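You operate a simulated robot arm through the tools that you are given. There is no shell and no other tool. Be economical: measure what you need, move in short steps, check, and stop when the job is done.

The job below is to be done with a simulated two-armed robot. You get a single attempt, and the scene is never put back.

JOB
On the top of the packing bench, fold the blue screen cloth in half.

Only the result counts: the job must be done as asked and must still hold three seconds after the hand-in. Knocking over, shifting, dropping, spilling or breaking anything else fails it. Flat cloth is picked up by pressing the open fingertips on it (5 to 10 N) and closing them slowly along it; thin cloth reads only 2 to 8 mm in the jaws.

ROBOT AND FRAMES
Two 7-joint arms with two-finger parallel grippers on one trunk, on a base that drives. Base frame: it is fixed to the floor where the robot stands at the start and does not move with it; the origin is under the middle of the robot, x ahead of it, y to its left, z up; the surface under the hand at the start is at about z = 772. Readings come in mm, rad, newtons and seconds.
The left shoulder is at the start at [70, 163, 1045], the right one opposite. With the tool pointing down near the work surface each hand reaches from about 400 to 880 mm from the robot's upright axis, wherever it stands, measured 20 degrees to its own side. Places, roughly: top of the packing bench [600, 300, 800]. Payload 3.43 kg a hand.
The TCP of each hand is the grasp point between the finger pads, 34 mm short of the fingertips. In the tool frame z runs along the fingers and y along their closing line. Largest opening 128 mm; finger width 24, thickness 12; the body of the gripper, 48 by 130 mm, starts 96 mm behind the TCP.
Orientation is that of the tool frame in the base frame, as a unit quaternion [x, y, z, w]. With the fingers straight down and closing along the base's y, the tool's x points along the base's -x, its y along +y and its z along -z.

CONTROLS
- The arms move only by the tool apply_moves. It takes "left_series", "right_series" or both (then of equal length, played together; a hand with none holds still); each is one flat list of numbers, 7 for each row, row after row: the shift along the tool's x, y, z in units of 250 mm (1.0 is 250 mm), then the turn, a rotation vector about the tool's x, y, z in units of 60 degrees (1.0 is 60 degrees), then the finger opening in m, from 0 to 0.128. In form: [tx, ty, tz, rx, ry, rz, claw, tx, ty, tz, rx, ry, rz, claw, ...]. A call has 1 to 8 rows; each row is the pose to reach, as a shift and turn from the pose commanded when the call began, along the tool's axes at that moment. A call with a number of a shift or a turn outside -1 to 1 is refused whole. Rows are played at 5 a second. More than 50 mm and 0.15 rad between two rows, or a gripper value outside its range, and nothing of the call is played. Where a pose cannot be reached the arm comes as near as it can. A force on the tool above 40 N (or 10 N above the force at the start of the call, whichever is more), or a blocked arm, ends the call early, and 0.2 s more pass. Each finger travels about 153 mm/s and halts on what it meets, pressing with about 42 N; the grip force reading is that of the motor and also rises with nothing between the fingers. The clock runs only during rows and for 0.2 s after the last one: add rows that repeat a pose to give the fingers time. It gives the time, the measured TCP pose, the force on the tool (base axes), the opening and the grip force at its end, in the units of the frame above (readings bear some noise), with the torque about the TCP (base axes, N m) and any sound that the robot's microphone picked up, and new pictures: "pictures" is both (left out), scene, wrist or none (wrist: the cameras of the hands that moved).
- Cameras (640 x 400 px; columns grow to the right, rows downward): "scene" is now at [132.7, -23.6, 1263.1]; the picture's right is [-0.28, -0.96, 0.00], its down [-0.61, 0.18, -0.77] and it looks along [0.74, -0.22, -0.64] (base axes); focal length 249 px, centre (320, 200). "left" rides on the left gripper at [76, 11, -160] in its tool frame; the picture's right is [-0.15, 0.99, 0.00], its down [-0.88, -0.13, -0.46] and it looks along [-0.45, -0.07, 0.89] (tool axes); focal length 234 px, centre (320, 200). "right" rides on the right gripper at [76, -11, -160] in its tool frame; the picture's right is [0.15, 0.99, 0.00], its down [-0.88, 0.13, -0.46] and it looks along [-0.45, 0.07, 0.89] (tool axes); focal length 234 px, centre (320, 200).
- lift_body(by): slides the trunk up (or, below 0, down) by that many mm; the arms and the scene camera ride with it, the base frame stays. It gives what a move gives, with no picture.
- roll_base(legs): drives the robot by 1 to 6 legs, each [ahead, left, turn to the left] in mm, mm and rad, along the robot's own axes; the way and the turn of a leg run together, so that a leg with both is an arc; at most 1500 mm and 3.142 rad a leg. The arms and the cameras ride along, it lands a little off, and it stops where it bumps. It gives what a move gives, and a new picture of the scene camera.
- pan_tilt(pan, tilt): turns the head with the scene camera to pan (to the left, within 1.501 rad either way) and tilt (down, from -0.506 to 1.204), counted from straight ahead of the robot. It gives what a move gives, and a new picture of the scene camera.
- locate(camera, pixels): for up to 12 pixels [column, row] of the newest picture of that camera ("zoom" is the newest enlarged one), the place [x, y, z] in the base frame of the surface seen there, good to about 3 mm. No time passes.
- enlarge(camera, box): a new picture of the part [left, top, right, bottom] of that camera's present view, enlarged. No time passes.
- close_job(): hands the job in; it is judged then, once.

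Go step by step. Measure first, check grasps and placings, and put right what went wrong. The budget is 80 turns and 260 pictures, counting those below and the enlarged ones. Unless the task says otherwise, let go and move clear before handing in, and close with one line.

The tools are called after "Emit:" as a command line: name --argument value ..., lists and objects as JSON in quotes. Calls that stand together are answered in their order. apply_moves: Moves the arms, as the interface text tells. Its arguments: {"type":"object","properties":{"left_series":{"type":"array","items":{"type":"number"}},"right_series":{"type":"array","items":{"type":"number"}},"pictures":{"type":"string","enum":["both","scene","wrist","none"]}},"required":[]} The other tools are called the same way: lift_body (by) slides the trunk up or down; roll_base (legs) drives the base; pan_tilt (pan, tilt) turns the head that bears the scene camera; locate (camera, pixels) gives the place of the surface under pixels of a picture; enlarge (camera, box) takes an enlarged picture of a part of a camera's view; close_job () hands the job in.

At the start:

```text
t: 0.0
left_ee_pos: [665.7, 278.4, 1003.7]
left_orientation: [-0.001, 1.0, 0.0, -0.001]
left_force: [-0.7, 0.7, -0.4]
left_moment: [-0.03, -0.02, 0.0]
left_opening: 127.9
left_grip_force: 0.1
right_ee_pos: [653.4, -211.8, 989.3]
right_orientation: [0.0, 1.0, 0.0, 0.001]
right_force: [0.3, 0.0, 0.7]
right_moment: [0.01, 0.01, 0.01]
right_opening: 128.0
right_grip_force: 0.1
trunk travel left (down, up): [-525.0, 415.0]
robot x, y, heading: [-2.1, -0.9, -0.004]
head pan, tilt: [-0.284, 0.693]
```

scene: 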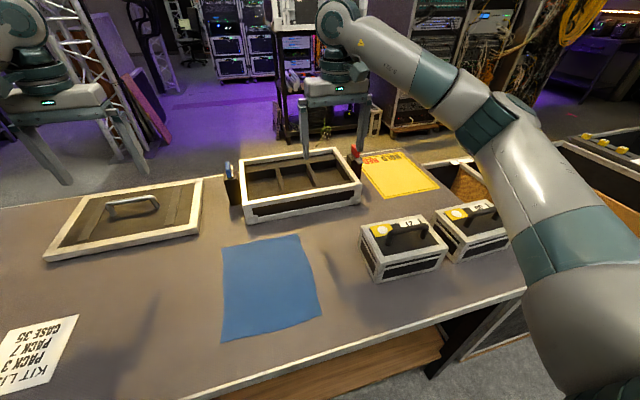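
right: 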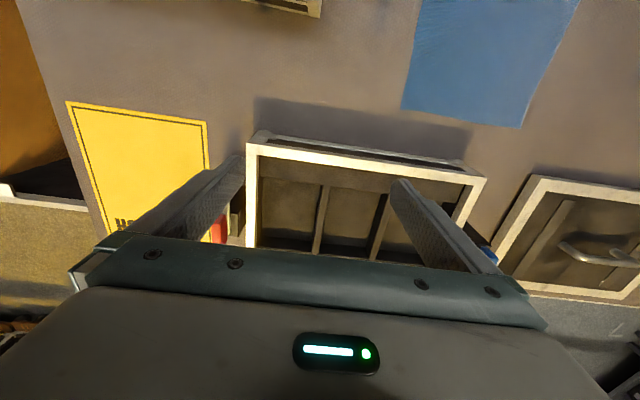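
left: 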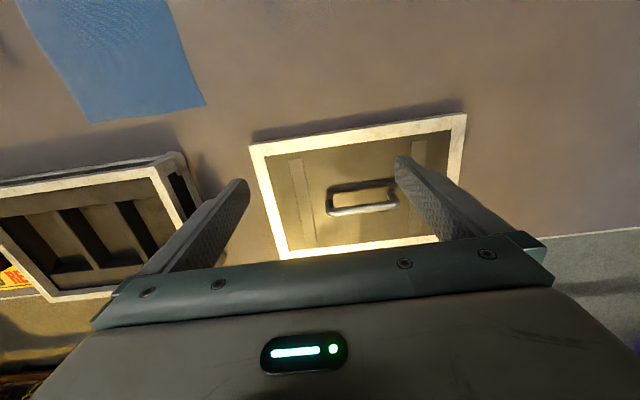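

The blue cloth lies flat with corners at about (222,246), (299,235), (321,316) and (222,342) in the scene picture. I measure them first.

Emit:
locate --camera "scene" --pixels '[[224, 248], [298, 237], [319, 315], [224, 340], [270, 285], [222, 290], [310, 275], [262, 242], [270, 328], [200, 300], [350, 300], [260, 215]]'

Emit:
enlarge --camera "scene" --box '[190, 210, 350, 360]'

```text
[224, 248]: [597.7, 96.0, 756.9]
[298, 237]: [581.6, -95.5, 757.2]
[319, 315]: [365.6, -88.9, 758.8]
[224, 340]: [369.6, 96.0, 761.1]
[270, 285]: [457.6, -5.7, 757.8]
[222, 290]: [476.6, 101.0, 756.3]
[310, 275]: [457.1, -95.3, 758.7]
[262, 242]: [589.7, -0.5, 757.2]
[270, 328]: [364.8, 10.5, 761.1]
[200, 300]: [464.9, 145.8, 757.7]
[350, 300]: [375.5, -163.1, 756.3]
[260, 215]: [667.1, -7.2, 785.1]
```

```text
2.67 times, centred on (270, 285) of scene
```

zoom: 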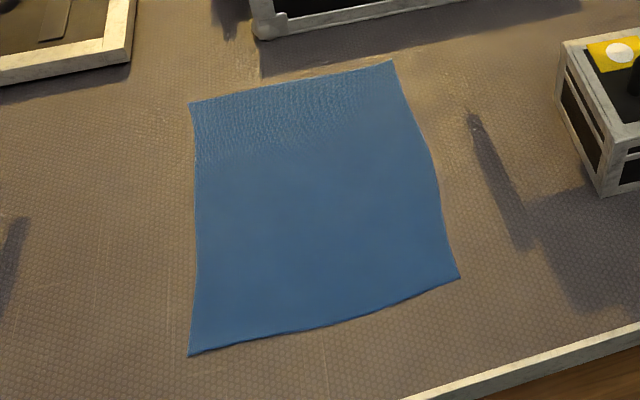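

The cloth is about 195 mm along y and 225 mm along x, on a bench top at z≈757. I plan to pinch both far corners and fold them back to the near edge. I back the base off first so the near edge comes into reach.

Emit:
roll_base --legs '[[-180, 0, 0]]'

Emit:
pan_tilt --pan 0 --tilt 0.75

```text
t: 1.5
left_ee_pos: [485.2, 278.0, 1001.8]
left_orientation: [-0.001, 1.0, 0.001, 0.0]
left_force: [-0.3, 0.8, 0.0]
left_moment: [0.01, -0.01, -0.01]
left_opening: 128.0
left_grip_force: 0.0
right_ee_pos: [472.9, -211.3, 989.2]
right_orientation: [0.0, 1.0, 0.0, 0.0]
right_force: [0.4, -0.3, -0.2]
right_moment: [0.04, -0.02, 0.02]
right_opening: 127.9
right_grip_force: 0.0
trunk travel left (down, up): [-525.0, 415.0]
robot x, y, heading: [-178.0, 2.0, -0.007]
head pan, tilt: [-0.284, 0.693]
```

scene: 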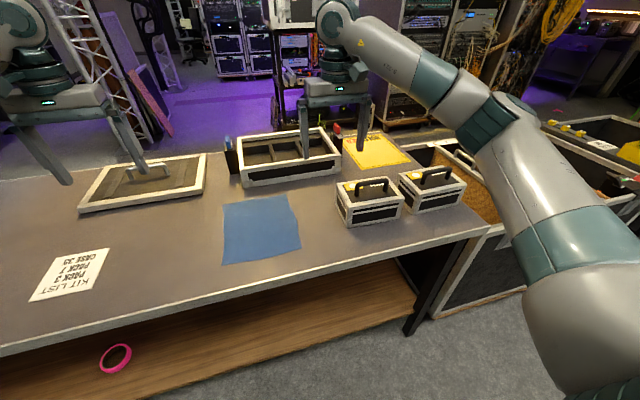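

```text
t: 2.3
left_ee_pos: [487.2, 278.4, 1002.1]
left_orientation: [-0.001, 1.0, 0.0, -0.001]
left_force: [0.3, -0.4, -0.1]
left_moment: [0.03, 0.02, -0.01]
left_opening: 128.1
left_grip_force: 0.2
right_ee_pos: [473.6, -211.7, 988.2]
right_orientation: [0.001, 1.0, 0.0, 0.0]
right_force: [-1.0, -0.4, -0.5]
right_moment: [0.0, 0.0, 0.01]
right_opening: 128.0
right_grip_force: 0.0
trunk travel left (down, up): [-525.0, 415.0]
robot x, y, heading: [-178.6, -1.4, 0.002]
head pan, tilt: [0.0, 0.75]
```

scene: 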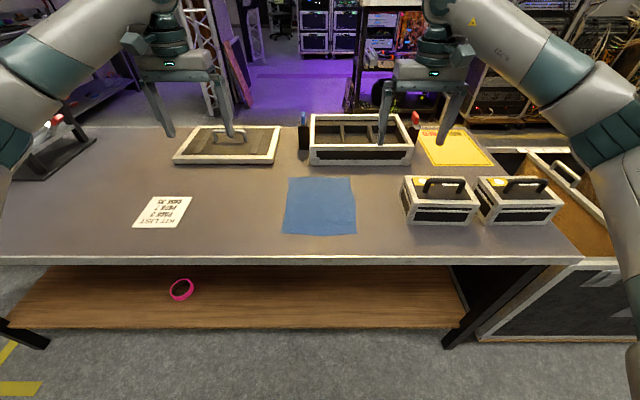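

All is clear after the drive. I now locate the cloth corners, bench edge (320,252), the boxes on the right and the tray rim.

Emit:
locate --camera "scene" --pixels '[[290, 179], [350, 179], [355, 233], [284, 232], [320, 251], [404, 182], [408, 215], [430, 184], [312, 153], [312, 115], [304, 115], [360, 160]]'

Emit:
enlarge --camera "scene" --box '[260, 150, 420, 250]'

```text
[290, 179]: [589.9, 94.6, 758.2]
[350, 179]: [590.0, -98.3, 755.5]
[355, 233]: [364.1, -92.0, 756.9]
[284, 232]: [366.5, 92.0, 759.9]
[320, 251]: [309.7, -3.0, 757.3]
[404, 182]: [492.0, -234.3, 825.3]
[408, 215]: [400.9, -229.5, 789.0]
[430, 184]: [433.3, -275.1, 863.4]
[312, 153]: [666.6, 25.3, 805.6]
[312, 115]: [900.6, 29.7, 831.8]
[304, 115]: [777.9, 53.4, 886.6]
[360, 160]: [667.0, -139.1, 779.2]
```

```text
4.00 times, centred on (340, 200) of scene
```

zoom: 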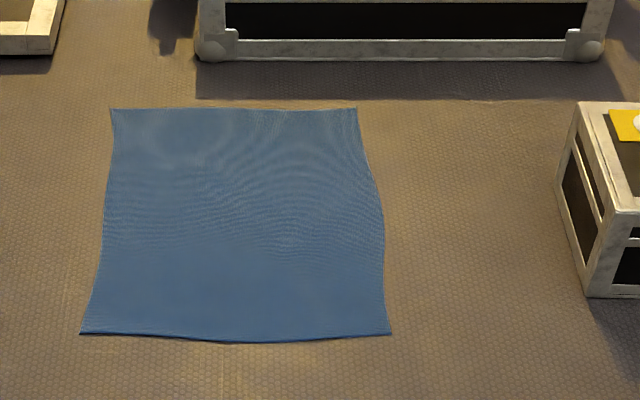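

Edges: the cloth spans x 365–590 and y −98…+95, the tray face is at x=667 and the bench edge at x≈310. I'll yaw both hands 30° the same way, so the bodies don't touch, and grip one corner at a time. I start by bringing the left hand over the far-left corner.

Emit:
apply_moves --left_series '[-0.045, -0.1045, 0.076, 0, 0, 0.0625, 0.03, -0.09, -0.209, 0.152, 0, 0, 0.125, 0.03, -0.135, -0.3135, 0.228, 0, 0, 0.1875, 0.03, -0.18, -0.418, 0.304, 0, 0, 0.25, 0.03, -0.225, -0.5225, 0.38, 0, 0, 0.3125, 0.03, -0.27, -0.627, 0.456, 0, 0, 0.375, 0.03, -0.315, -0.7315, 0.532, 0, 0, 0.4375, 0.03, -0.36, -0.836, 0.608, 0, 0, 0.5, 0.03]'

```text
t: 4.1
left_ee_pos: [577.0, 68.5, 849.4]
left_orientation: [0.259, 0.966, 0.001, -0.002]
left_force: [0.0, 0.1, 0.3]
left_moment: [0.0, -0.02, 0.01]
left_opening: 29.7
left_grip_force: 0.0
right_ee_pos: [473.8, -212.4, 988.3]
right_orientation: [-0.001, 1.0, 0.001, 0.0]
right_force: [0.4, -0.3, 0.0]
right_moment: [0.05, 0.02, -0.06]
right_opening: 127.9
right_grip_force: 0.0
trunk travel left (down, up): [-525.0, 415.0]
robot x, y, heading: [-180.9, 0.0, 0.0]
head pan, tilt: [0.0, 0.75]
```

scene: 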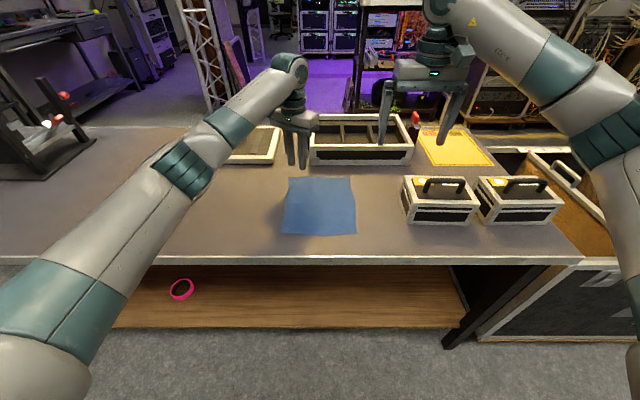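
left: 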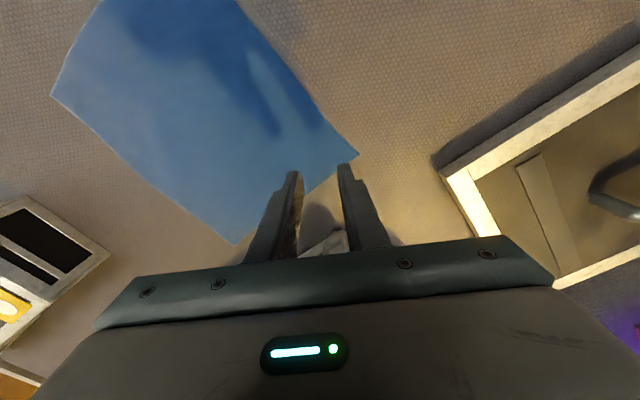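

The corner sits at (357,154) in the left picture and the tips will land at about (320,157), just inside it. I descend to just above the cloth.

Emit:
apply_moves --left_series '[0, 0, 0.1, 0, 0, 0, 0.03, 0, 0, 0.19, 0, 0, 0, 0.03, 0, 0, 0.216, 0, 0, 0, 0.03, 0, 0, 0.224, 0, 0, 0, 0.03]' --pictures "wrist"

```text
t: 5.1
left_ee_pos: [576.1, 69.2, 797.0]
left_orientation: [0.257, 0.966, 0.0, 0.001]
left_force: [1.7, 0.0, 8.1]
left_moment: [0.14, -0.07, 0.02]
left_opening: 30.2
left_grip_force: 0.4
right_ee_pos: [473.8, -212.2, 989.0]
right_orientation: [0.0, 1.0, 0.001, 0.0]
right_force: [0.4, 0.2, 1.1]
right_moment: [-0.02, 0.03, 0.0]
right_opening: 128.0
right_grip_force: 0.1
trunk travel left (down, up): [-525.0, 415.0]
robot x, y, heading: [-180.8, 1.5, -0.0]
head pan, tilt: [0.0, 0.75]
```

left: 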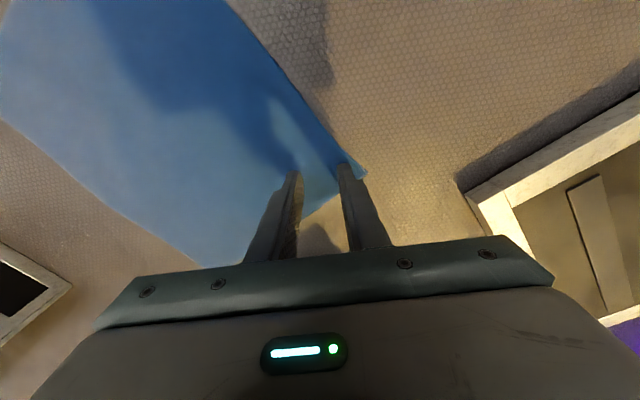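

Contact reads 8 N with both tips on the cloth. I close slowly.

Emit:
apply_moves --left_series '[0, 0, 0, 0, 0, 0, 0.026, 0, 0, 0, 0, 0, 0, 0.022, 0, 0, 0, 0, 0, 0, 0.018, 0, 0, 0, 0, 0, 0, 0.014, 0, 0, 0, 0, 0, 0, 0.01, 0, 0, 0, 0, 0, 0, 0.006, 0, 0, 0, 0, 0, 0, 0.002, 0, 0, 0, 0, 0, 0, 0.0]' --pictures "wrist"

```text
t: 6.9
left_ee_pos: [576.6, 70.0, 794.5]
left_orientation: [0.258, 0.966, 0.0, 0.001]
left_force: [1.2, 0.8, 12.9]
left_moment: [0.1, -0.11, -0.02]
left_opening: 1.5
left_grip_force: 36.8
right_ee_pos: [473.1, -211.5, 988.8]
right_orientation: [0.001, 1.0, 0.0, 0.001]
right_force: [-1.5, -0.8, -0.8]
right_moment: [0.02, -0.01, -0.02]
right_opening: 128.1
right_grip_force: 0.1
trunk travel left (down, up): [-525.0, 415.0]
robot x, y, heading: [-180.8, 1.9, -0.004]
head pan, tilt: [0.0, 0.75]
```

left: 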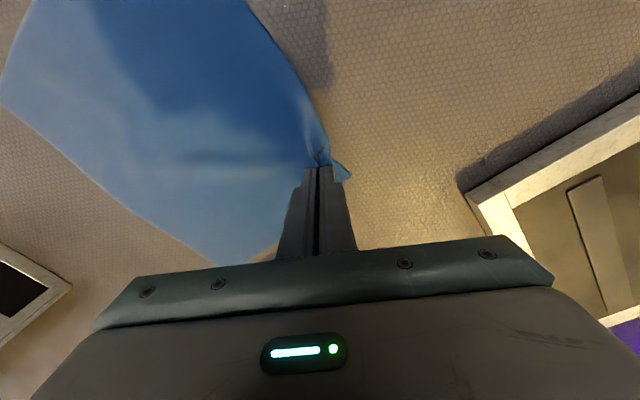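

The opening is 1.5 mm and a gather shows at (322,155), so I test the grip with a small lift.

Emit:
apply_moves --left_series '[0, 0, -0.04, 0, 0, 0, 0.0, 0, 0, -0.1, 0, 0, 0, 0.0]' --pictures "both"

Emit:
enlarge --camera "scene" --box '[260, 130, 380, 250]'

```text
t: 7.5
left_ee_pos: [577.4, 69.9, 818.4]
left_orientation: [0.258, 0.966, 0.0, -0.001]
left_force: [-0.1, 0.3, 0.6]
left_moment: [-0.01, 0.0, 0.03]
left_opening: 1.5
left_grip_force: 36.2
right_ee_pos: [473.4, -211.4, 989.0]
right_orientation: [0.0, 1.0, 0.001, 0.001]
right_force: [-0.5, 0.7, 0.5]
right_moment: [0.01, -0.01, 0.02]
right_opening: 128.1
right_grip_force: 0.2
trunk travel left (down, up): [-525.0, 415.0]
robot x, y, heading: [-179.8, -1.6, 0.002]
head pan, tilt: [0.0, 0.75]
```

scene: 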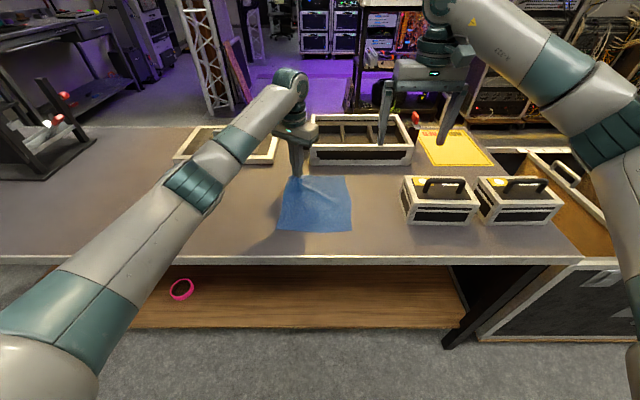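
left: 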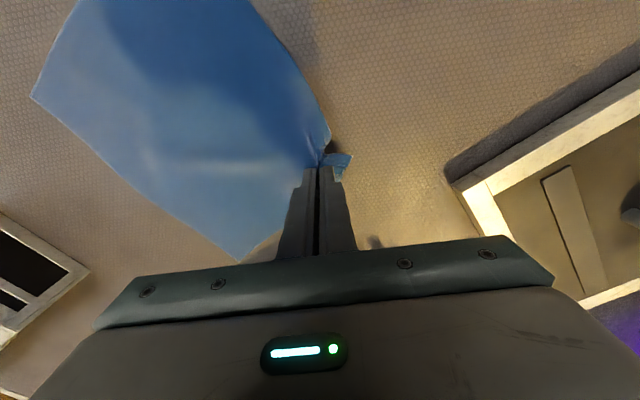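

```text
3.33 times, centred on (320, 190) of scene
```

zoom: 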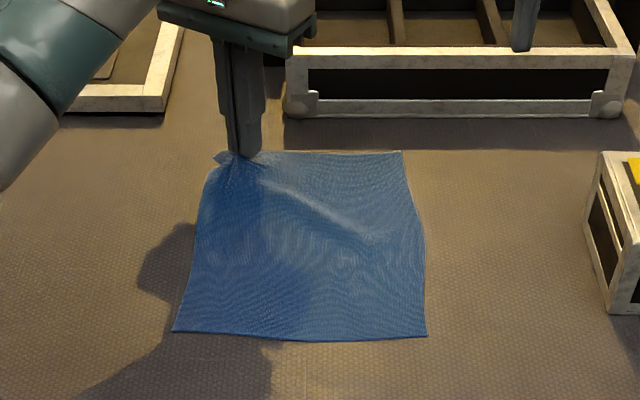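

The grip holds, but the cloth moved a little to +y. I lower the left hand again, and locate the right-hand corners.

Emit:
apply_moves --left_series '[0.01, -0.02, 0.04, 0, 0, 0, 0.0, 0.01, -0.025, 0.08, 0, 0, 0, 0.0]' --pictures "scene"

Emit:
enlarge --camera "scene" --box '[260, 150, 420, 250]'

Emit:
locate --camera "zoom" --pixels '[[333, 105], [355, 333], [50, 330], [325, 115], [345, 180]]'

```text
t: 8.1
left_ee_pos: [571.3, 67.0, 797.8]
left_orientation: [0.258, 0.966, -0.001, -0.001]
left_force: [-0.7, 0.7, -0.6]
left_moment: [0.02, 0.04, -0.01]
left_opening: 1.4
left_grip_force: 36.2
right_ee_pos: [474.6, -211.9, 987.4]
right_orientation: [0.001, 1.0, 0.001, -0.001]
right_force: [-0.3, -0.9, 0.0]
right_moment: [-0.03, 0.0, 0.03]
right_opening: 127.8
right_grip_force: 0.1
trunk travel left (down, up): [-525.0, 415.0]
robot x, y, heading: [-177.9, -1.7, -0.002]
head pan, tilt: [0.0, 0.75]
```

scene: 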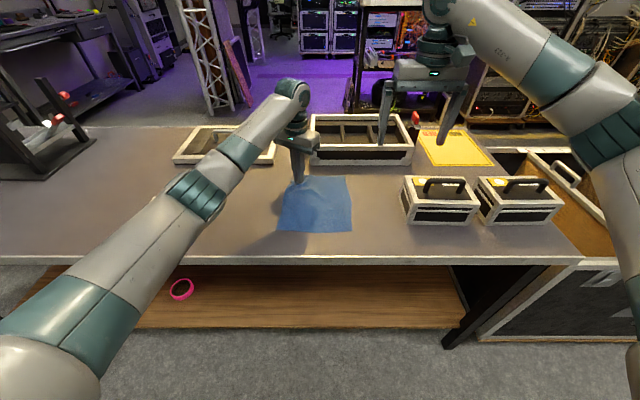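

```text
4.00 times, centred on (340, 200) of scene
```

zoom: 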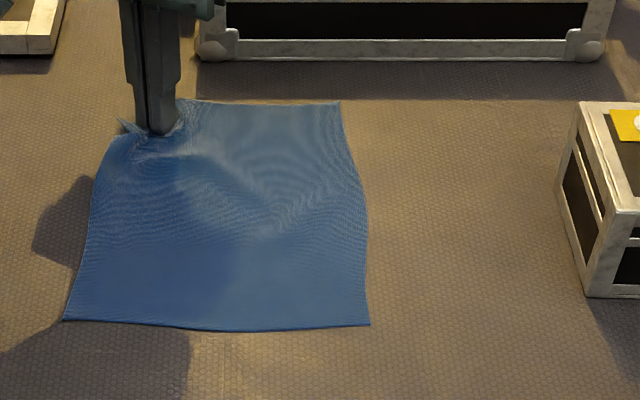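

```text
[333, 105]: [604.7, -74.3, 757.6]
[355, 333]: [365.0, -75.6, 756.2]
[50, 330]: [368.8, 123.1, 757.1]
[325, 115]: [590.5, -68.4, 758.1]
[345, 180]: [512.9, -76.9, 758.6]
```

The far right corner is now at about (606,−78). I bring the right hand, yawed the same 30°, over (588,−53).

Emit:
apply_moves --right_series '[-0.0567, 0.0795, 0.0688, 0, 0, 0.0625, 0.03, -0.1134, 0.159, 0.1375, 0, 0, 0.125, 0.03, -0.1701, 0.2385, 0.2063, 0, 0, 0.1875, 0.03, -0.2268, 0.318, 0.275, 0, 0, 0.25, 0.03, -0.2835, 0.3975, 0.3438, 0, 0, 0.3125, 0.03, -0.3402, 0.477, 0.4125, 0, 0, 0.375, 0.03, -0.3969, 0.5565, 0.4813, 0, 0, 0.4375, 0.03, -0.4536, 0.636, 0.55, 0, 0, 0.5, 0.03]'

```text
t: 9.9
left_ee_pos: [571.5, 65.7, 797.5]
left_orientation: [0.258, 0.966, -0.001, 0.0]
left_force: [0.0, -0.6, -0.2]
left_moment: [0.0, -0.03, -0.03]
left_opening: 1.4
left_grip_force: 36.3
right_ee_pos: [587.3, -50.3, 848.7]
right_orientation: [0.259, 0.966, 0.0, 0.0]
right_force: [-0.3, 0.4, -0.1]
right_moment: [-0.03, 0.01, 0.01]
right_opening: 30.1
right_grip_force: 0.1
trunk travel left (down, up): [-525.0, 415.0]
robot x, y, heading: [-180.8, 3.9, 0.002]
head pan, tilt: [0.0, 0.75]
```

scene: 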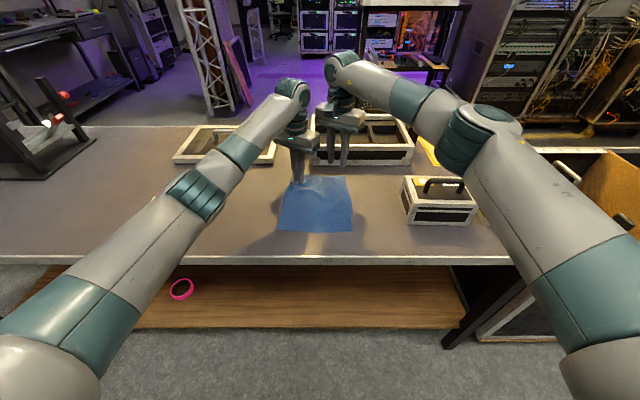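
right: 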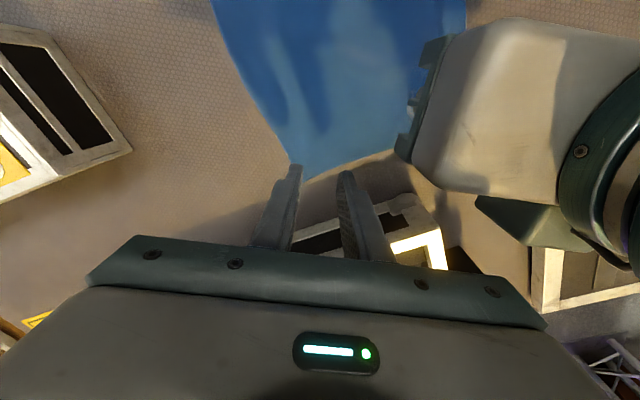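

The target point (320,157) falls just inside the corner at (290,165). I shift 4 mm inward and go down.

Emit:
apply_moves --right_series '[0.016, 0, 0.1, 0, 0, 0, 0.03, 0.016, 0, 0.18, 0, 0, 0, 0.03, 0.016, 0, 0.206, 0, 0, 0, 0.03, 0.016, 0, 0.218, 0, 0, 0, 0.03]' --pictures "wrist"

```text
t: 10.9
left_ee_pos: [571.0, 65.9, 798.2]
left_orientation: [0.258, 0.966, -0.001, 0.0]
left_force: [0.1, 0.6, 0.8]
left_moment: [-0.03, -0.02, -0.03]
left_opening: 1.4
left_grip_force: 36.7
right_ee_pos: [583.8, -49.1, 795.9]
right_orientation: [0.26, 0.966, 0.0, 0.0]
right_force: [-0.6, 0.3, -0.3]
right_moment: [0.0, 0.0, 0.02]
right_opening: 30.1
right_grip_force: 0.2
trunk travel left (down, up): [-525.0, 415.0]
robot x, y, heading: [-179.5, -2.4, 0.001]
head pan, tilt: [0.0, 0.75]
```

right: 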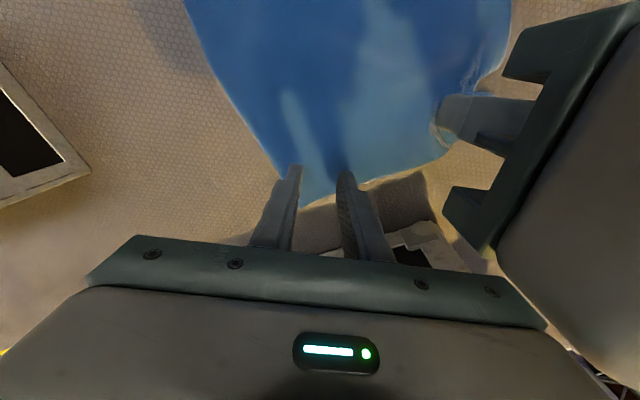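

The right tips hover just over the cloth, about 12–20 mm inside the far edge and not yet touching. I step down to contact.

Emit:
apply_moves --right_series '[0, 0, 0.008, 0, 0, 0, 0.03, 0, 0, 0.016, 0, 0, 0, 0.03, 0, 0, 0.02, 0, 0, 0, 0.03]' --pictures "none"

```text
t: 11.7
left_ee_pos: [570.3, 66.3, 800.4]
left_orientation: [0.259, 0.966, 0.0, 0.001]
left_force: [0.3, -0.2, -0.1]
left_moment: [-0.01, 0.02, 0.0]
left_opening: 1.5
left_grip_force: 36.4
right_ee_pos: [581.9, -48.6, 795.7]
right_orientation: [0.259, 0.966, 0.001, 0.003]
right_force: [4.1, -1.3, 22.9]
right_moment: [-0.31, 0.0, 0.1]
right_opening: 29.9
right_grip_force: 0.0
trunk travel left (down, up): [-525.0, 415.0]
robot x, y, heading: [-181.2, 0.3, -0.003]
head pan, tilt: [0.0, 0.75]
```

Contact reads 23 N, which is too hard. I ease up about 3 mm and check.

Emit:
apply_moves --right_series '[0, 0, -0.011, 0, 0, 0, 0.03, 0, 0, -0.011, 0, 0, 0, 0.03]' --pictures "wrist"

```text
t: 12.3
left_ee_pos: [570.0, 64.8, 799.7]
left_orientation: [0.258, 0.966, 0.0, 0.0]
left_force: [-0.9, -0.5, -0.4]
left_moment: [0.02, 0.0, 0.03]
left_opening: 1.6
left_grip_force: 35.6
right_ee_pos: [582.8, -49.4, 794.7]
right_orientation: [0.259, 0.966, -0.001, 0.0]
right_force: [3.1, -1.1, 16.3]
right_moment: [-0.1, -0.14, 0.02]
right_opening: 29.8
right_grip_force: 0.1
trunk travel left (down, up): [-525.0, 415.0]
robot x, y, heading: [-181.5, 0.1, -0.002]
head pan, tilt: [0.0, 0.75]
```

right: 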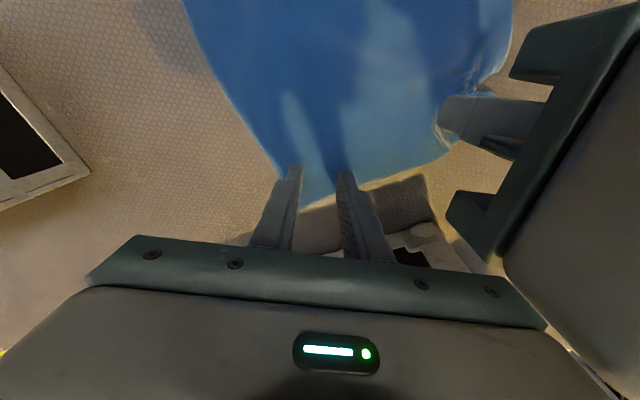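

Still 16 N, so I ease another 1.5 mm and close slowly.

Emit:
apply_moves --right_series '[0, 0, -0.006, 0, 0, 0, 0.028, 0, 0, -0.006, 0, 0, 0, 0.024, 0, 0, -0.006, 0, 0, 0, 0.02, 0, 0, -0.006, 0, 0, 0, 0.016, 0, 0, -0.006, 0, 0, 0, 0.012, 0, 0, -0.006, 0, 0, 0, 0.008, 0, 0, -0.006, 0, 0, 0, 0.004, 0, 0, -0.006, 0, 0, 0, 0.0]' --pictures "wrist"

```text
t: 14.1
left_ee_pos: [571.2, 65.5, 798.8]
left_orientation: [0.259, 0.966, 0.0, 0.0]
left_force: [0.2, -0.3, -0.6]
left_moment: [-0.03, 0.04, 0.01]
left_opening: 1.3
left_grip_force: 36.1
right_ee_pos: [584.4, -50.9, 793.7]
right_orientation: [0.259, 0.966, 0.0, 0.0]
right_force: [-0.7, -0.3, 1.4]
right_moment: [0.01, 0.02, -0.03]
right_opening: 1.8
right_grip_force: 36.5
trunk travel left (down, up): [-525.0, 415.0]
robot x, y, heading: [-182.1, 2.0, 0.004]
head pan, tilt: [0.0, 0.75]
```

right: 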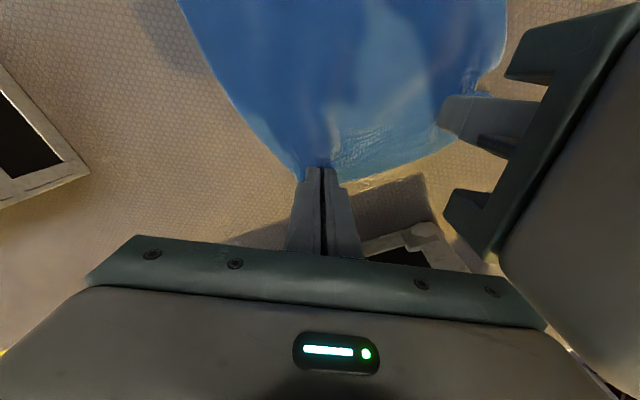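

The right opening is 1.8 mm and cloth is gathered. I lift both hands a little to verify the grips.

Emit:
apply_moves --left_series '[0.0433, -0.025, -0.08, 0, 0, 0, 0, 0.0866, -0.05, -0.16, 0, 0, 0, 0]' --right_series '[0.0433, -0.025, -0.08, 0, 0, 0, 0, 0.0866, -0.05, -0.16, 0, 0, 0, 0]'

Emit:
enlarge --camera "scene" --box '[240, 140, 400, 240]'

```text
t: 14.7
left_ee_pos: [545.3, 65.9, 839.5]
left_orientation: [0.258, 0.966, 0.001, 0.0]
left_force: [0.0, 0.1, 0.0]
left_moment: [-0.02, -0.03, 0.01]
left_opening: 1.4
left_grip_force: 36.1
right_ee_pos: [558.2, -50.1, 836.7]
right_orientation: [0.259, 0.966, -0.001, 0.0]
right_force: [-0.1, -1.1, -0.4]
right_moment: [0.0, 0.01, -0.03]
right_opening: 1.5
right_grip_force: 35.7
trunk travel left (down, up): [-525.0, 415.0]
robot x, y, heading: [-179.5, -1.1, 0.001]
head pan, tilt: [0.0, 0.75]
```

scene: 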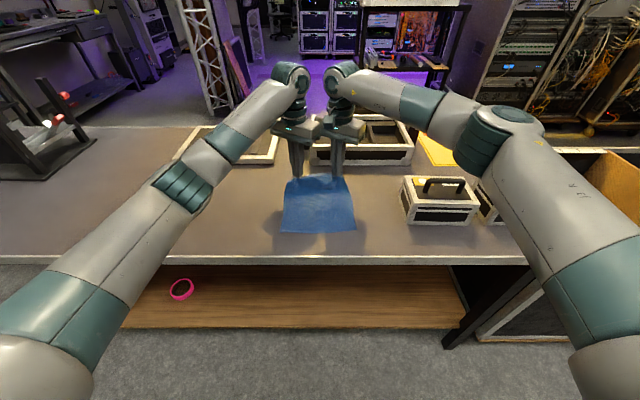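
right: 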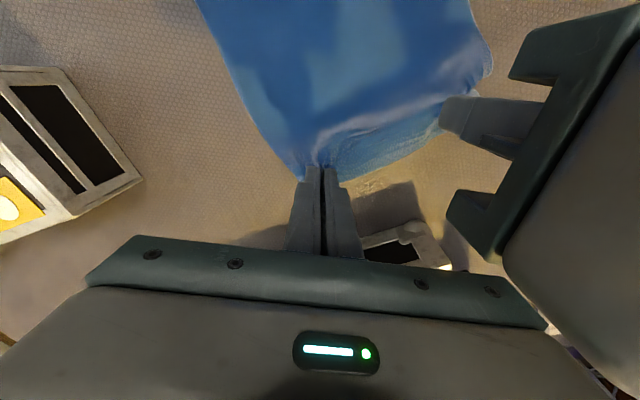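
left: 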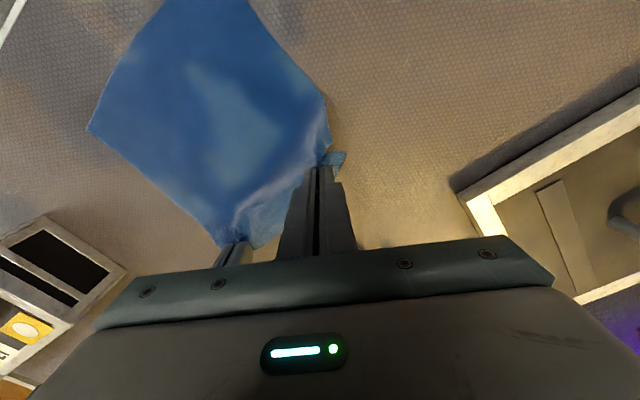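

```text
4.00 times, centred on (320, 190) of scene
```

zoom: 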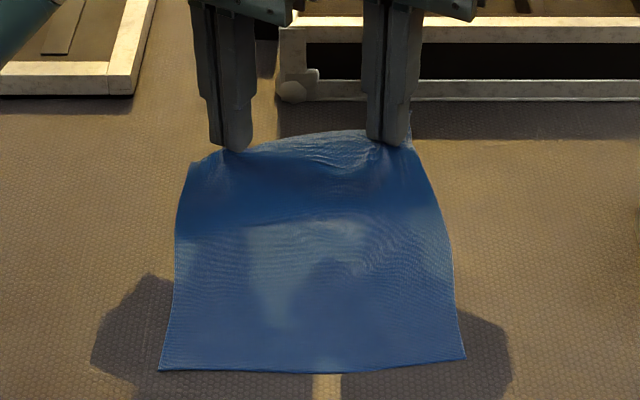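

Both corners are held. I measure where the near edge is now before folding.

Emit:
locate --camera "zoom" --pixels '[[163, 366], [458, 354], [310, 370], [175, 260], [448, 260]]'

```text
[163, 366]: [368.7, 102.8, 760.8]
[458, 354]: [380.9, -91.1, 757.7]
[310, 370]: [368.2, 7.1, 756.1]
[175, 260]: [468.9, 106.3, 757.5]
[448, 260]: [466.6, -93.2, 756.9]
```

The near edge lies at x≈366–381. I now carry both corners back in an arc while tilting the fingers forward to 60° and spreading slightly.

Emit:
apply_moves --left_series '[0.0425, -0.0176, -0.0428, -0.0625, -0.1083, 0, 0, 0.1127, -0.0512, -0.0952, -0.125, -0.2165, 0, 0, 0.1926, -0.0904, -0.1376, -0.1875, -0.3248, 0, 0, 0.2788, -0.1332, -0.1616, -0.25, -0.433, 0, 0, 0.3707, -0.1794, -0.164, -0.3125, -0.5413, 0, 0, 0.4614, -0.2248, -0.14, -0.375, -0.6495, 0, 0, 0.5545, -0.2716, -0.0948, -0.4375, -0.7578, 0, 0, 0.6454, -0.3172, -0.024, -0.5, -0.866, 0, 0]' --right_series '[0.0365, -0.028, -0.0428, -0.0625, -0.1083, 0, 0, 0.1007, -0.072, -0.0952, -0.125, -0.2165, 0, 0, 0.1746, -0.1216, -0.1376, -0.1875, -0.3248, 0, 0, 0.2548, -0.1748, -0.1616, -0.25, -0.433, 0, 0, 0.3406, -0.2314, -0.164, -0.3125, -0.5413, 0, 0, 0.4252, -0.2872, -0.14, -0.375, -0.6495, 0, 0, 0.5125, -0.3444, -0.0948, -0.4375, -0.7578, 0, 0, 0.5974, -0.4004, -0.024, -0.5, -0.866, 0, 0]'

Emit:
enlarge --camera "scene" --box '[240, 150, 400, 250]'

```text
t: 16.5
left_ee_pos: [367.7, 74.8, 845.5]
left_orientation: [0.224, 0.836, 0.129, 0.484]
left_force: [1.8, -19.3, 0.3]
left_moment: [-0.46, -0.04, -0.5]
left_opening: 1.3
left_grip_force: 36.6
right_ee_pos: [378.6, -60.9, 842.3]
right_orientation: [0.224, 0.837, 0.133, 0.482]
right_force: [-1.7, 19.1, -0.1]
right_moment: [0.4, 0.05, 0.55]
right_opening: 1.6
right_grip_force: 36.5
trunk travel left (down, up): [-525.0, 415.0]
robot x, y, heading: [-179.8, 0.8, -0.001]
head pan, tilt: [0.0, 0.75]
```

scene: 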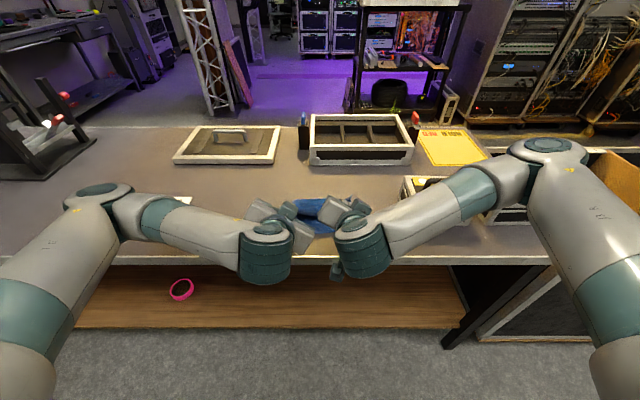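
right: 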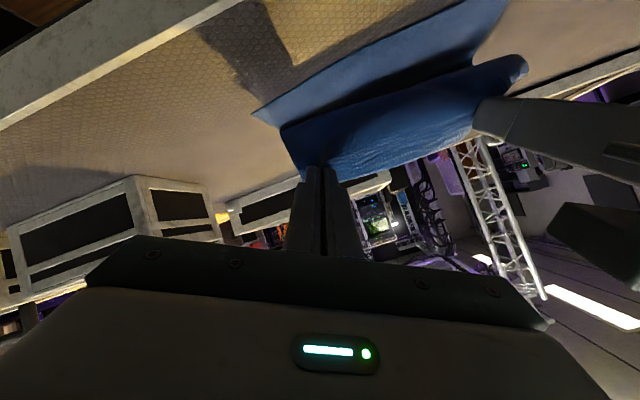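
left: 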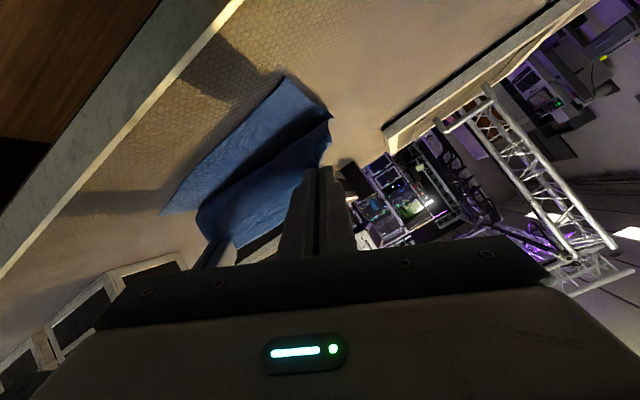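

```text
4.00 times, centred on (320, 200) of scene
```

zoom: 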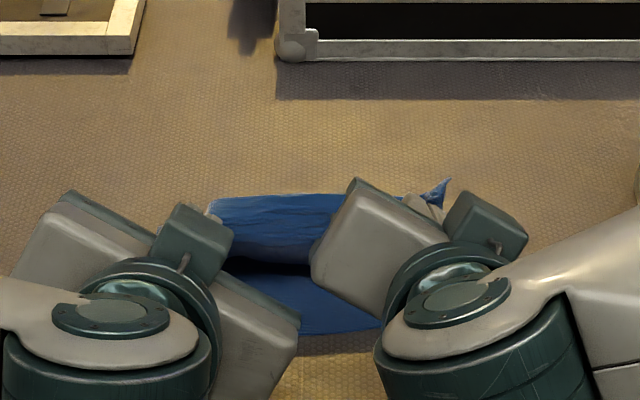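

The fold forms well, though the spread put about 19 N of tension on the cloth, so I'll ease inward. I measure the near edge first.

Emit:
locate --camera "left" --pixels '[[283, 80], [168, 209], [225, 140], [322, 118], [210, 228]]'

Emit:
locate --camera "right" --pixels '[[258, 112], [490, 10], [380, 60], [300, 150], [270, 124]]'

```text
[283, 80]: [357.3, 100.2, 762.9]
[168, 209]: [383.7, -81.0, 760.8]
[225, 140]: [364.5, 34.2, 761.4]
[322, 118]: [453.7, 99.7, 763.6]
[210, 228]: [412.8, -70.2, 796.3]
```

```text
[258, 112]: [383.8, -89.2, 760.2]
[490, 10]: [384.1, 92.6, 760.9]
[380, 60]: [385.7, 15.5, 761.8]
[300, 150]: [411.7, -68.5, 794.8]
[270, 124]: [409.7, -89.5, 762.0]
```

The near edge runs from x≈360 (left) to 382 (right). I lower both corners to it, tilting to 75° and relaxing the spread by 4 mm a side.

Emit:
apply_moves --left_series '[0.0504, -0.0337, 0.0067, -0.0313, -0.0541, 0, 0, 0.1008, -0.0674, 0.0133, -0.0625, -0.1083, 0, 0, 0.1512, -0.1011, 0.02, -0.0938, -0.1624, 0, 0, 0.2016, -0.1348, 0.0266, -0.125, -0.2165, 0, 0]' --right_series '[0.0481, -0.0231, 0.0129, -0.0313, -0.0541, 0, 0, 0.0962, -0.0462, 0.0258, -0.0625, -0.1083, 0, 0, 0.1443, -0.0693, 0.0387, -0.0938, -0.1624, 0, 0, 0.1924, -0.0924, 0.0516, -0.125, -0.2165, 0, 0]'

Emit:
enlarge --camera "scene" --box '[240, 170, 400, 270]'

```text
t: 17.5
left_ee_pos: [351.9, 69.3, 793.0]
left_orientation: [0.204, 0.767, 0.158, 0.587]
left_force: [0.6, -3.1, -0.7]
left_moment: [-0.12, 0.02, -0.12]
left_opening: 1.3
left_grip_force: 35.8
left hand out of reach, approached as far as the arm can: row 4
right_ee_pos: [365.0, -58.5, 788.9]
right_orientation: [0.205, 0.765, 0.157, 0.589]
right_force: [0.0, 3.9, -0.2]
right_moment: [0.02, 0.02, 0.06]
right_opening: 1.5
right_grip_force: 36.8
trunk travel left (down, up): [-525.0, 415.0]
robot x, y, heading: [-180.3, 0.6, -0.0]
head pan, tilt: [0.0, 0.75]
```

scene: 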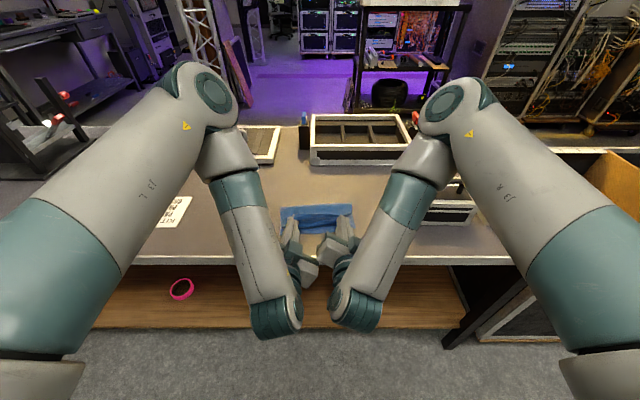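
right: 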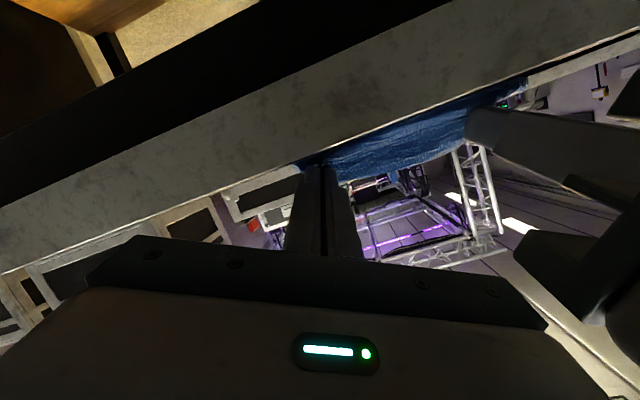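
left: 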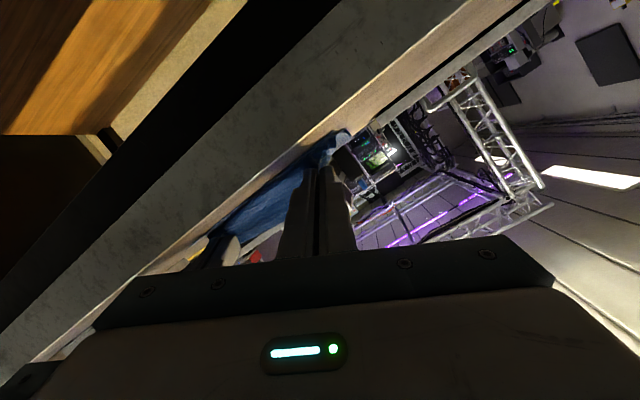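

```text
4.00 times, centred on (320, 220) of scene
```

zoom: 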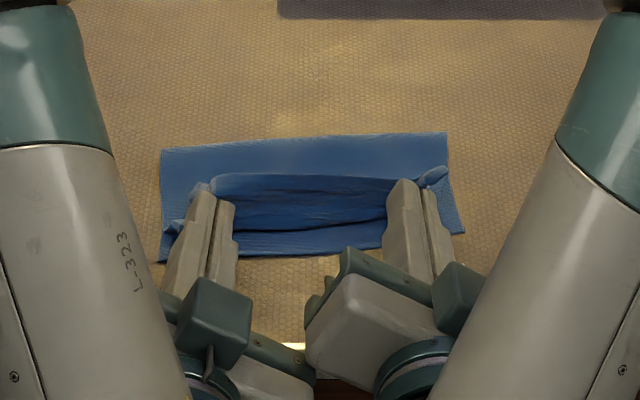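

The upper layer now lies over the lower one, with its edge standing up at the tips, and the left arm is at its inner limit. I nudge the base back 7 mm and lower the trunk to bring the tips down.

Emit:
roll_base --legs '[[-7, 0, 0]]'

Emit:
lift_body --by -6

Emit:
enlarge --camera "scene" --box '[240, 170, 400, 270]'

```text
t: 18.2
left_ee_pos: [344.1, 69.7, 792.6]
left_orientation: [0.205, 0.768, 0.157, 0.586]
left_force: [0.3, -2.5, -0.3]
left_moment: [-0.06, 0.0, -0.08]
left_opening: 1.4
left_grip_force: 36.5
right_ee_pos: [357.4, -59.1, 789.6]
right_orientation: [0.205, 0.766, 0.157, 0.588]
right_force: [-0.3, 2.0, -0.3]
right_moment: [-0.05, 0.03, 0.04]
right_opening: 1.5
right_grip_force: 35.8
trunk travel left (down, up): [-525.0, 415.0]
robot x, y, heading: [-185.7, 2.2, -0.001]
head pan, tilt: [0.0, 0.75]
```

scene: 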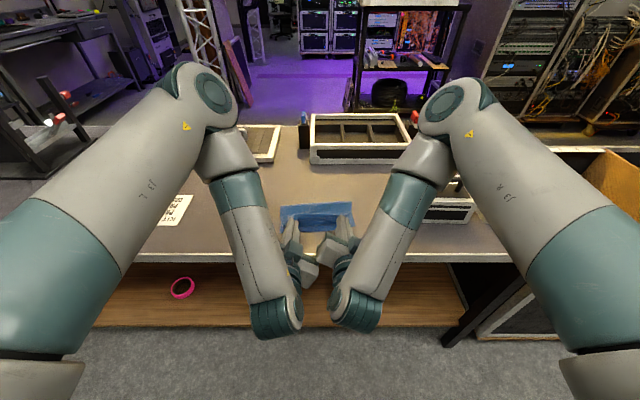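

```text
t: 18.8
left_ee_pos: [343.3, 68.7, 786.3]
left_orientation: [0.205, 0.768, 0.158, 0.586]
left_force: [-0.5, -2.2, 0.5]
left_moment: [-0.05, -0.01, -0.1]
left_opening: 1.0
left_grip_force: 36.2
right_ee_pos: [356.6, -56.7, 785.6]
right_orientation: [0.205, 0.765, 0.158, 0.589]
right_force: [0.1, 2.3, 8.1]
right_moment: [0.02, -0.2, 0.08]
right_opening: 1.6
right_grip_force: 36.9
trunk travel left (down, up): [-519.0, 421.0]
robot x, y, heading: [-188.2, 1.5, -0.001]
head pan, tilt: [0.0, 0.75]
```

```text
4.00 times, centred on (320, 220) of scene
```

zoom: 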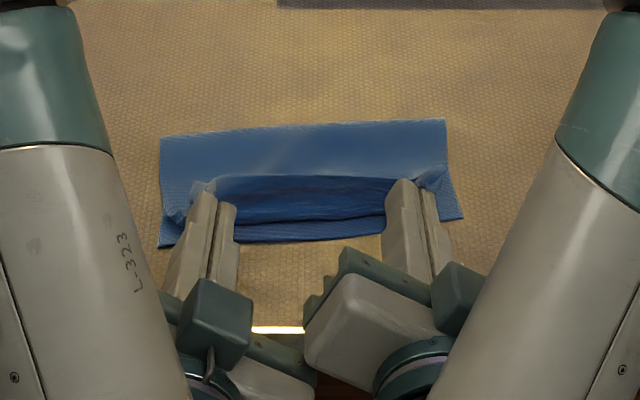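

The right tips touch down at 8 N. I check where the near edge, crease and flap lie before releasing.

Emit:
locate --camera "zoom" --pixels '[[162, 245], [300, 240], [461, 217], [163, 140], [300, 128], [443, 122], [300, 178], [300, 195], [300, 215], [225, 185], [380, 182]]'

```text
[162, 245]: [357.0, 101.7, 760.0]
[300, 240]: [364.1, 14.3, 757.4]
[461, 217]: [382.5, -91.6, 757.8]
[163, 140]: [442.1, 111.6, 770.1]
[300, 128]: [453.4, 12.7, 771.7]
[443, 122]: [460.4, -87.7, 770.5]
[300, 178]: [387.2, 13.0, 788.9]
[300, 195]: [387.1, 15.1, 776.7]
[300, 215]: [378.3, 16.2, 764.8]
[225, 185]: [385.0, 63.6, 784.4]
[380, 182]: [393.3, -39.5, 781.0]
```

The flap stands at x≈387 up to z≈789, and the near edge is at x≈364. I raise slightly, open the fingers, then withdraw by rolling straight back.

Emit:
lift_body --by 4

Emit:
apply_moves --left_series '[0, 0, 0, 0, 0, 0, 0.006, 0, 0, 0, 0, 0, 0, 0.012, 0, 0, 0, 0, 0, 0, 0.018, 0, 0, 0, 0, 0, 0, 0.022]' --right_series '[0, 0, 0, 0, 0, 0, 0.006, 0, 0, 0, 0, 0, 0, 0.012, 0, 0, 0, 0, 0, 0, 0.018, 0, 0, 0, 0, 0, 0, 0.022]' --pictures "none"

Emit:
enlarge --camera "scene" --box '[240, 170, 400, 270]'

```text
t: 19.3
left_ee_pos: [344.0, 68.9, 789.9]
left_orientation: [0.205, 0.768, 0.157, 0.586]
left_force: [0.1, -1.9, 0.3]
left_moment: [-0.03, 0.05, -0.07]
left_opening: 1.5
left_grip_force: 36.2
right_ee_pos: [357.0, -56.8, 787.5]
right_orientation: [0.204, 0.767, 0.158, 0.588]
right_force: [-0.4, 2.4, 1.5]
right_moment: [0.02, 0.02, 0.07]
right_opening: 1.8
right_grip_force: 36.4
trunk travel left (down, up): [-523.0, 417.0]
robot x, y, heading: [-189.1, -1.0, 0.003]
head pan, tilt: [0.0, 0.75]
```

```text
t: 20.3
left_ee_pos: [343.6, 68.5, 790.7]
left_orientation: [0.204, 0.768, 0.157, 0.587]
left_force: [-0.5, -0.1, 0.5]
left_moment: [0.0, 0.02, 0.0]
left_opening: 21.8
left_grip_force: 0.1
right_ee_pos: [356.2, -57.9, 788.9]
right_orientation: [0.206, 0.765, 0.158, 0.589]
right_force: [0.9, 1.4, 10.9]
right_moment: [-0.1, -0.33, 0.04]
right_opening: 18.6
right_grip_force: 0.0
trunk travel left (down, up): [-523.0, 417.0]
robot x, y, heading: [-185.9, -3.6, -0.003]
head pan, tilt: [0.0, 0.75]
```

```text
4.00 times, centred on (320, 220) of scene
```

zoom: 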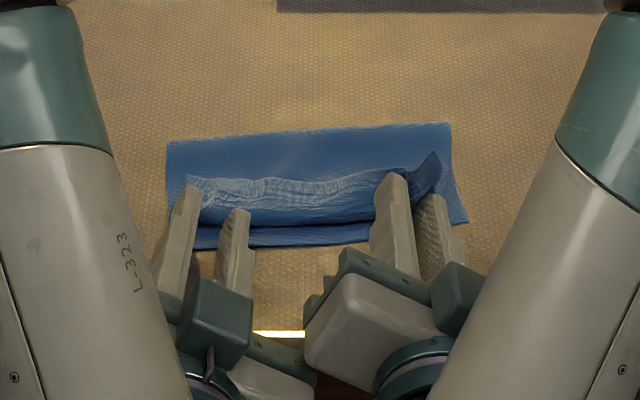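

Released; the right finger is still pressing at 11 N, so I raise 6 mm and roll back.

Emit:
lift_body --by 5

Emit:
roll_base --legs '[[-90, 0, 0]]'

Emit:
enlarge --camera "scene" --box '[240, 150, 400, 250]'

```text
t: 20.9
left_ee_pos: [344.7, 69.8, 794.1]
left_orientation: [0.205, 0.768, 0.158, 0.586]
left_force: [0.3, 0.2, 0.3]
left_moment: [-0.02, -0.02, -0.02]
left_opening: 22.2
left_grip_force: 0.0
right_ee_pos: [354.5, -57.5, 792.2]
right_orientation: [0.205, 0.767, 0.157, 0.588]
right_force: [0.5, 0.3, 0.0]
right_moment: [0.0, 0.0, -0.01]
right_opening: 22.2
right_grip_force: 0.1
trunk travel left (down, up): [-528.0, 412.0]
robot x, y, heading: [-184.4, -0.1, 0.003]
head pan, tilt: [0.0, 0.75]
```

```text
t: 21.9
left_ee_pos: [253.9, 68.9, 795.4]
left_orientation: [0.205, 0.768, 0.158, 0.587]
left_force: [0.1, 0.5, 0.1]
left_moment: [0.01, 0.0, -0.03]
left_opening: 22.1
left_grip_force: 0.1
right_ee_pos: [266.6, -58.7, 793.0]
right_orientation: [0.205, 0.766, 0.158, 0.588]
right_force: [-0.7, 0.2, -0.2]
right_moment: [0.01, 0.01, -0.02]
right_opening: 22.1
right_grip_force: 0.1
trunk travel left (down, up): [-528.0, 412.0]
robot x, y, heading: [-271.5, 0.4, -0.003]
head pan, tilt: [0.0, 0.75]
```

scene: 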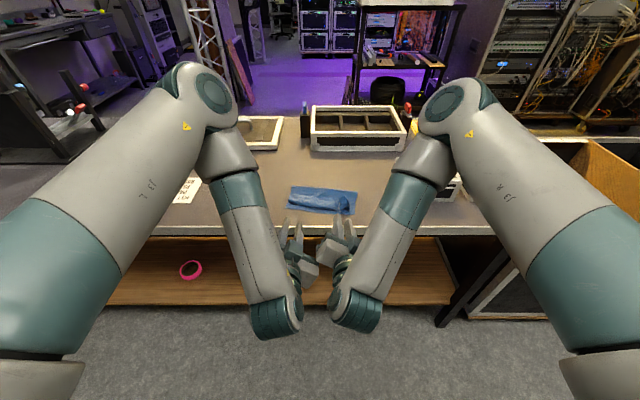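

```text
4.00 times, centred on (320, 200) of scene
```

zoom: 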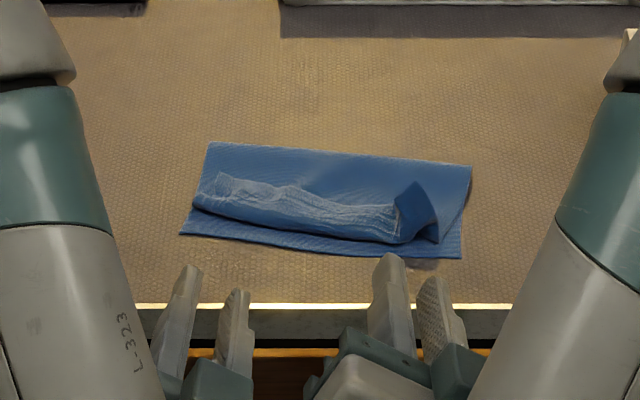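

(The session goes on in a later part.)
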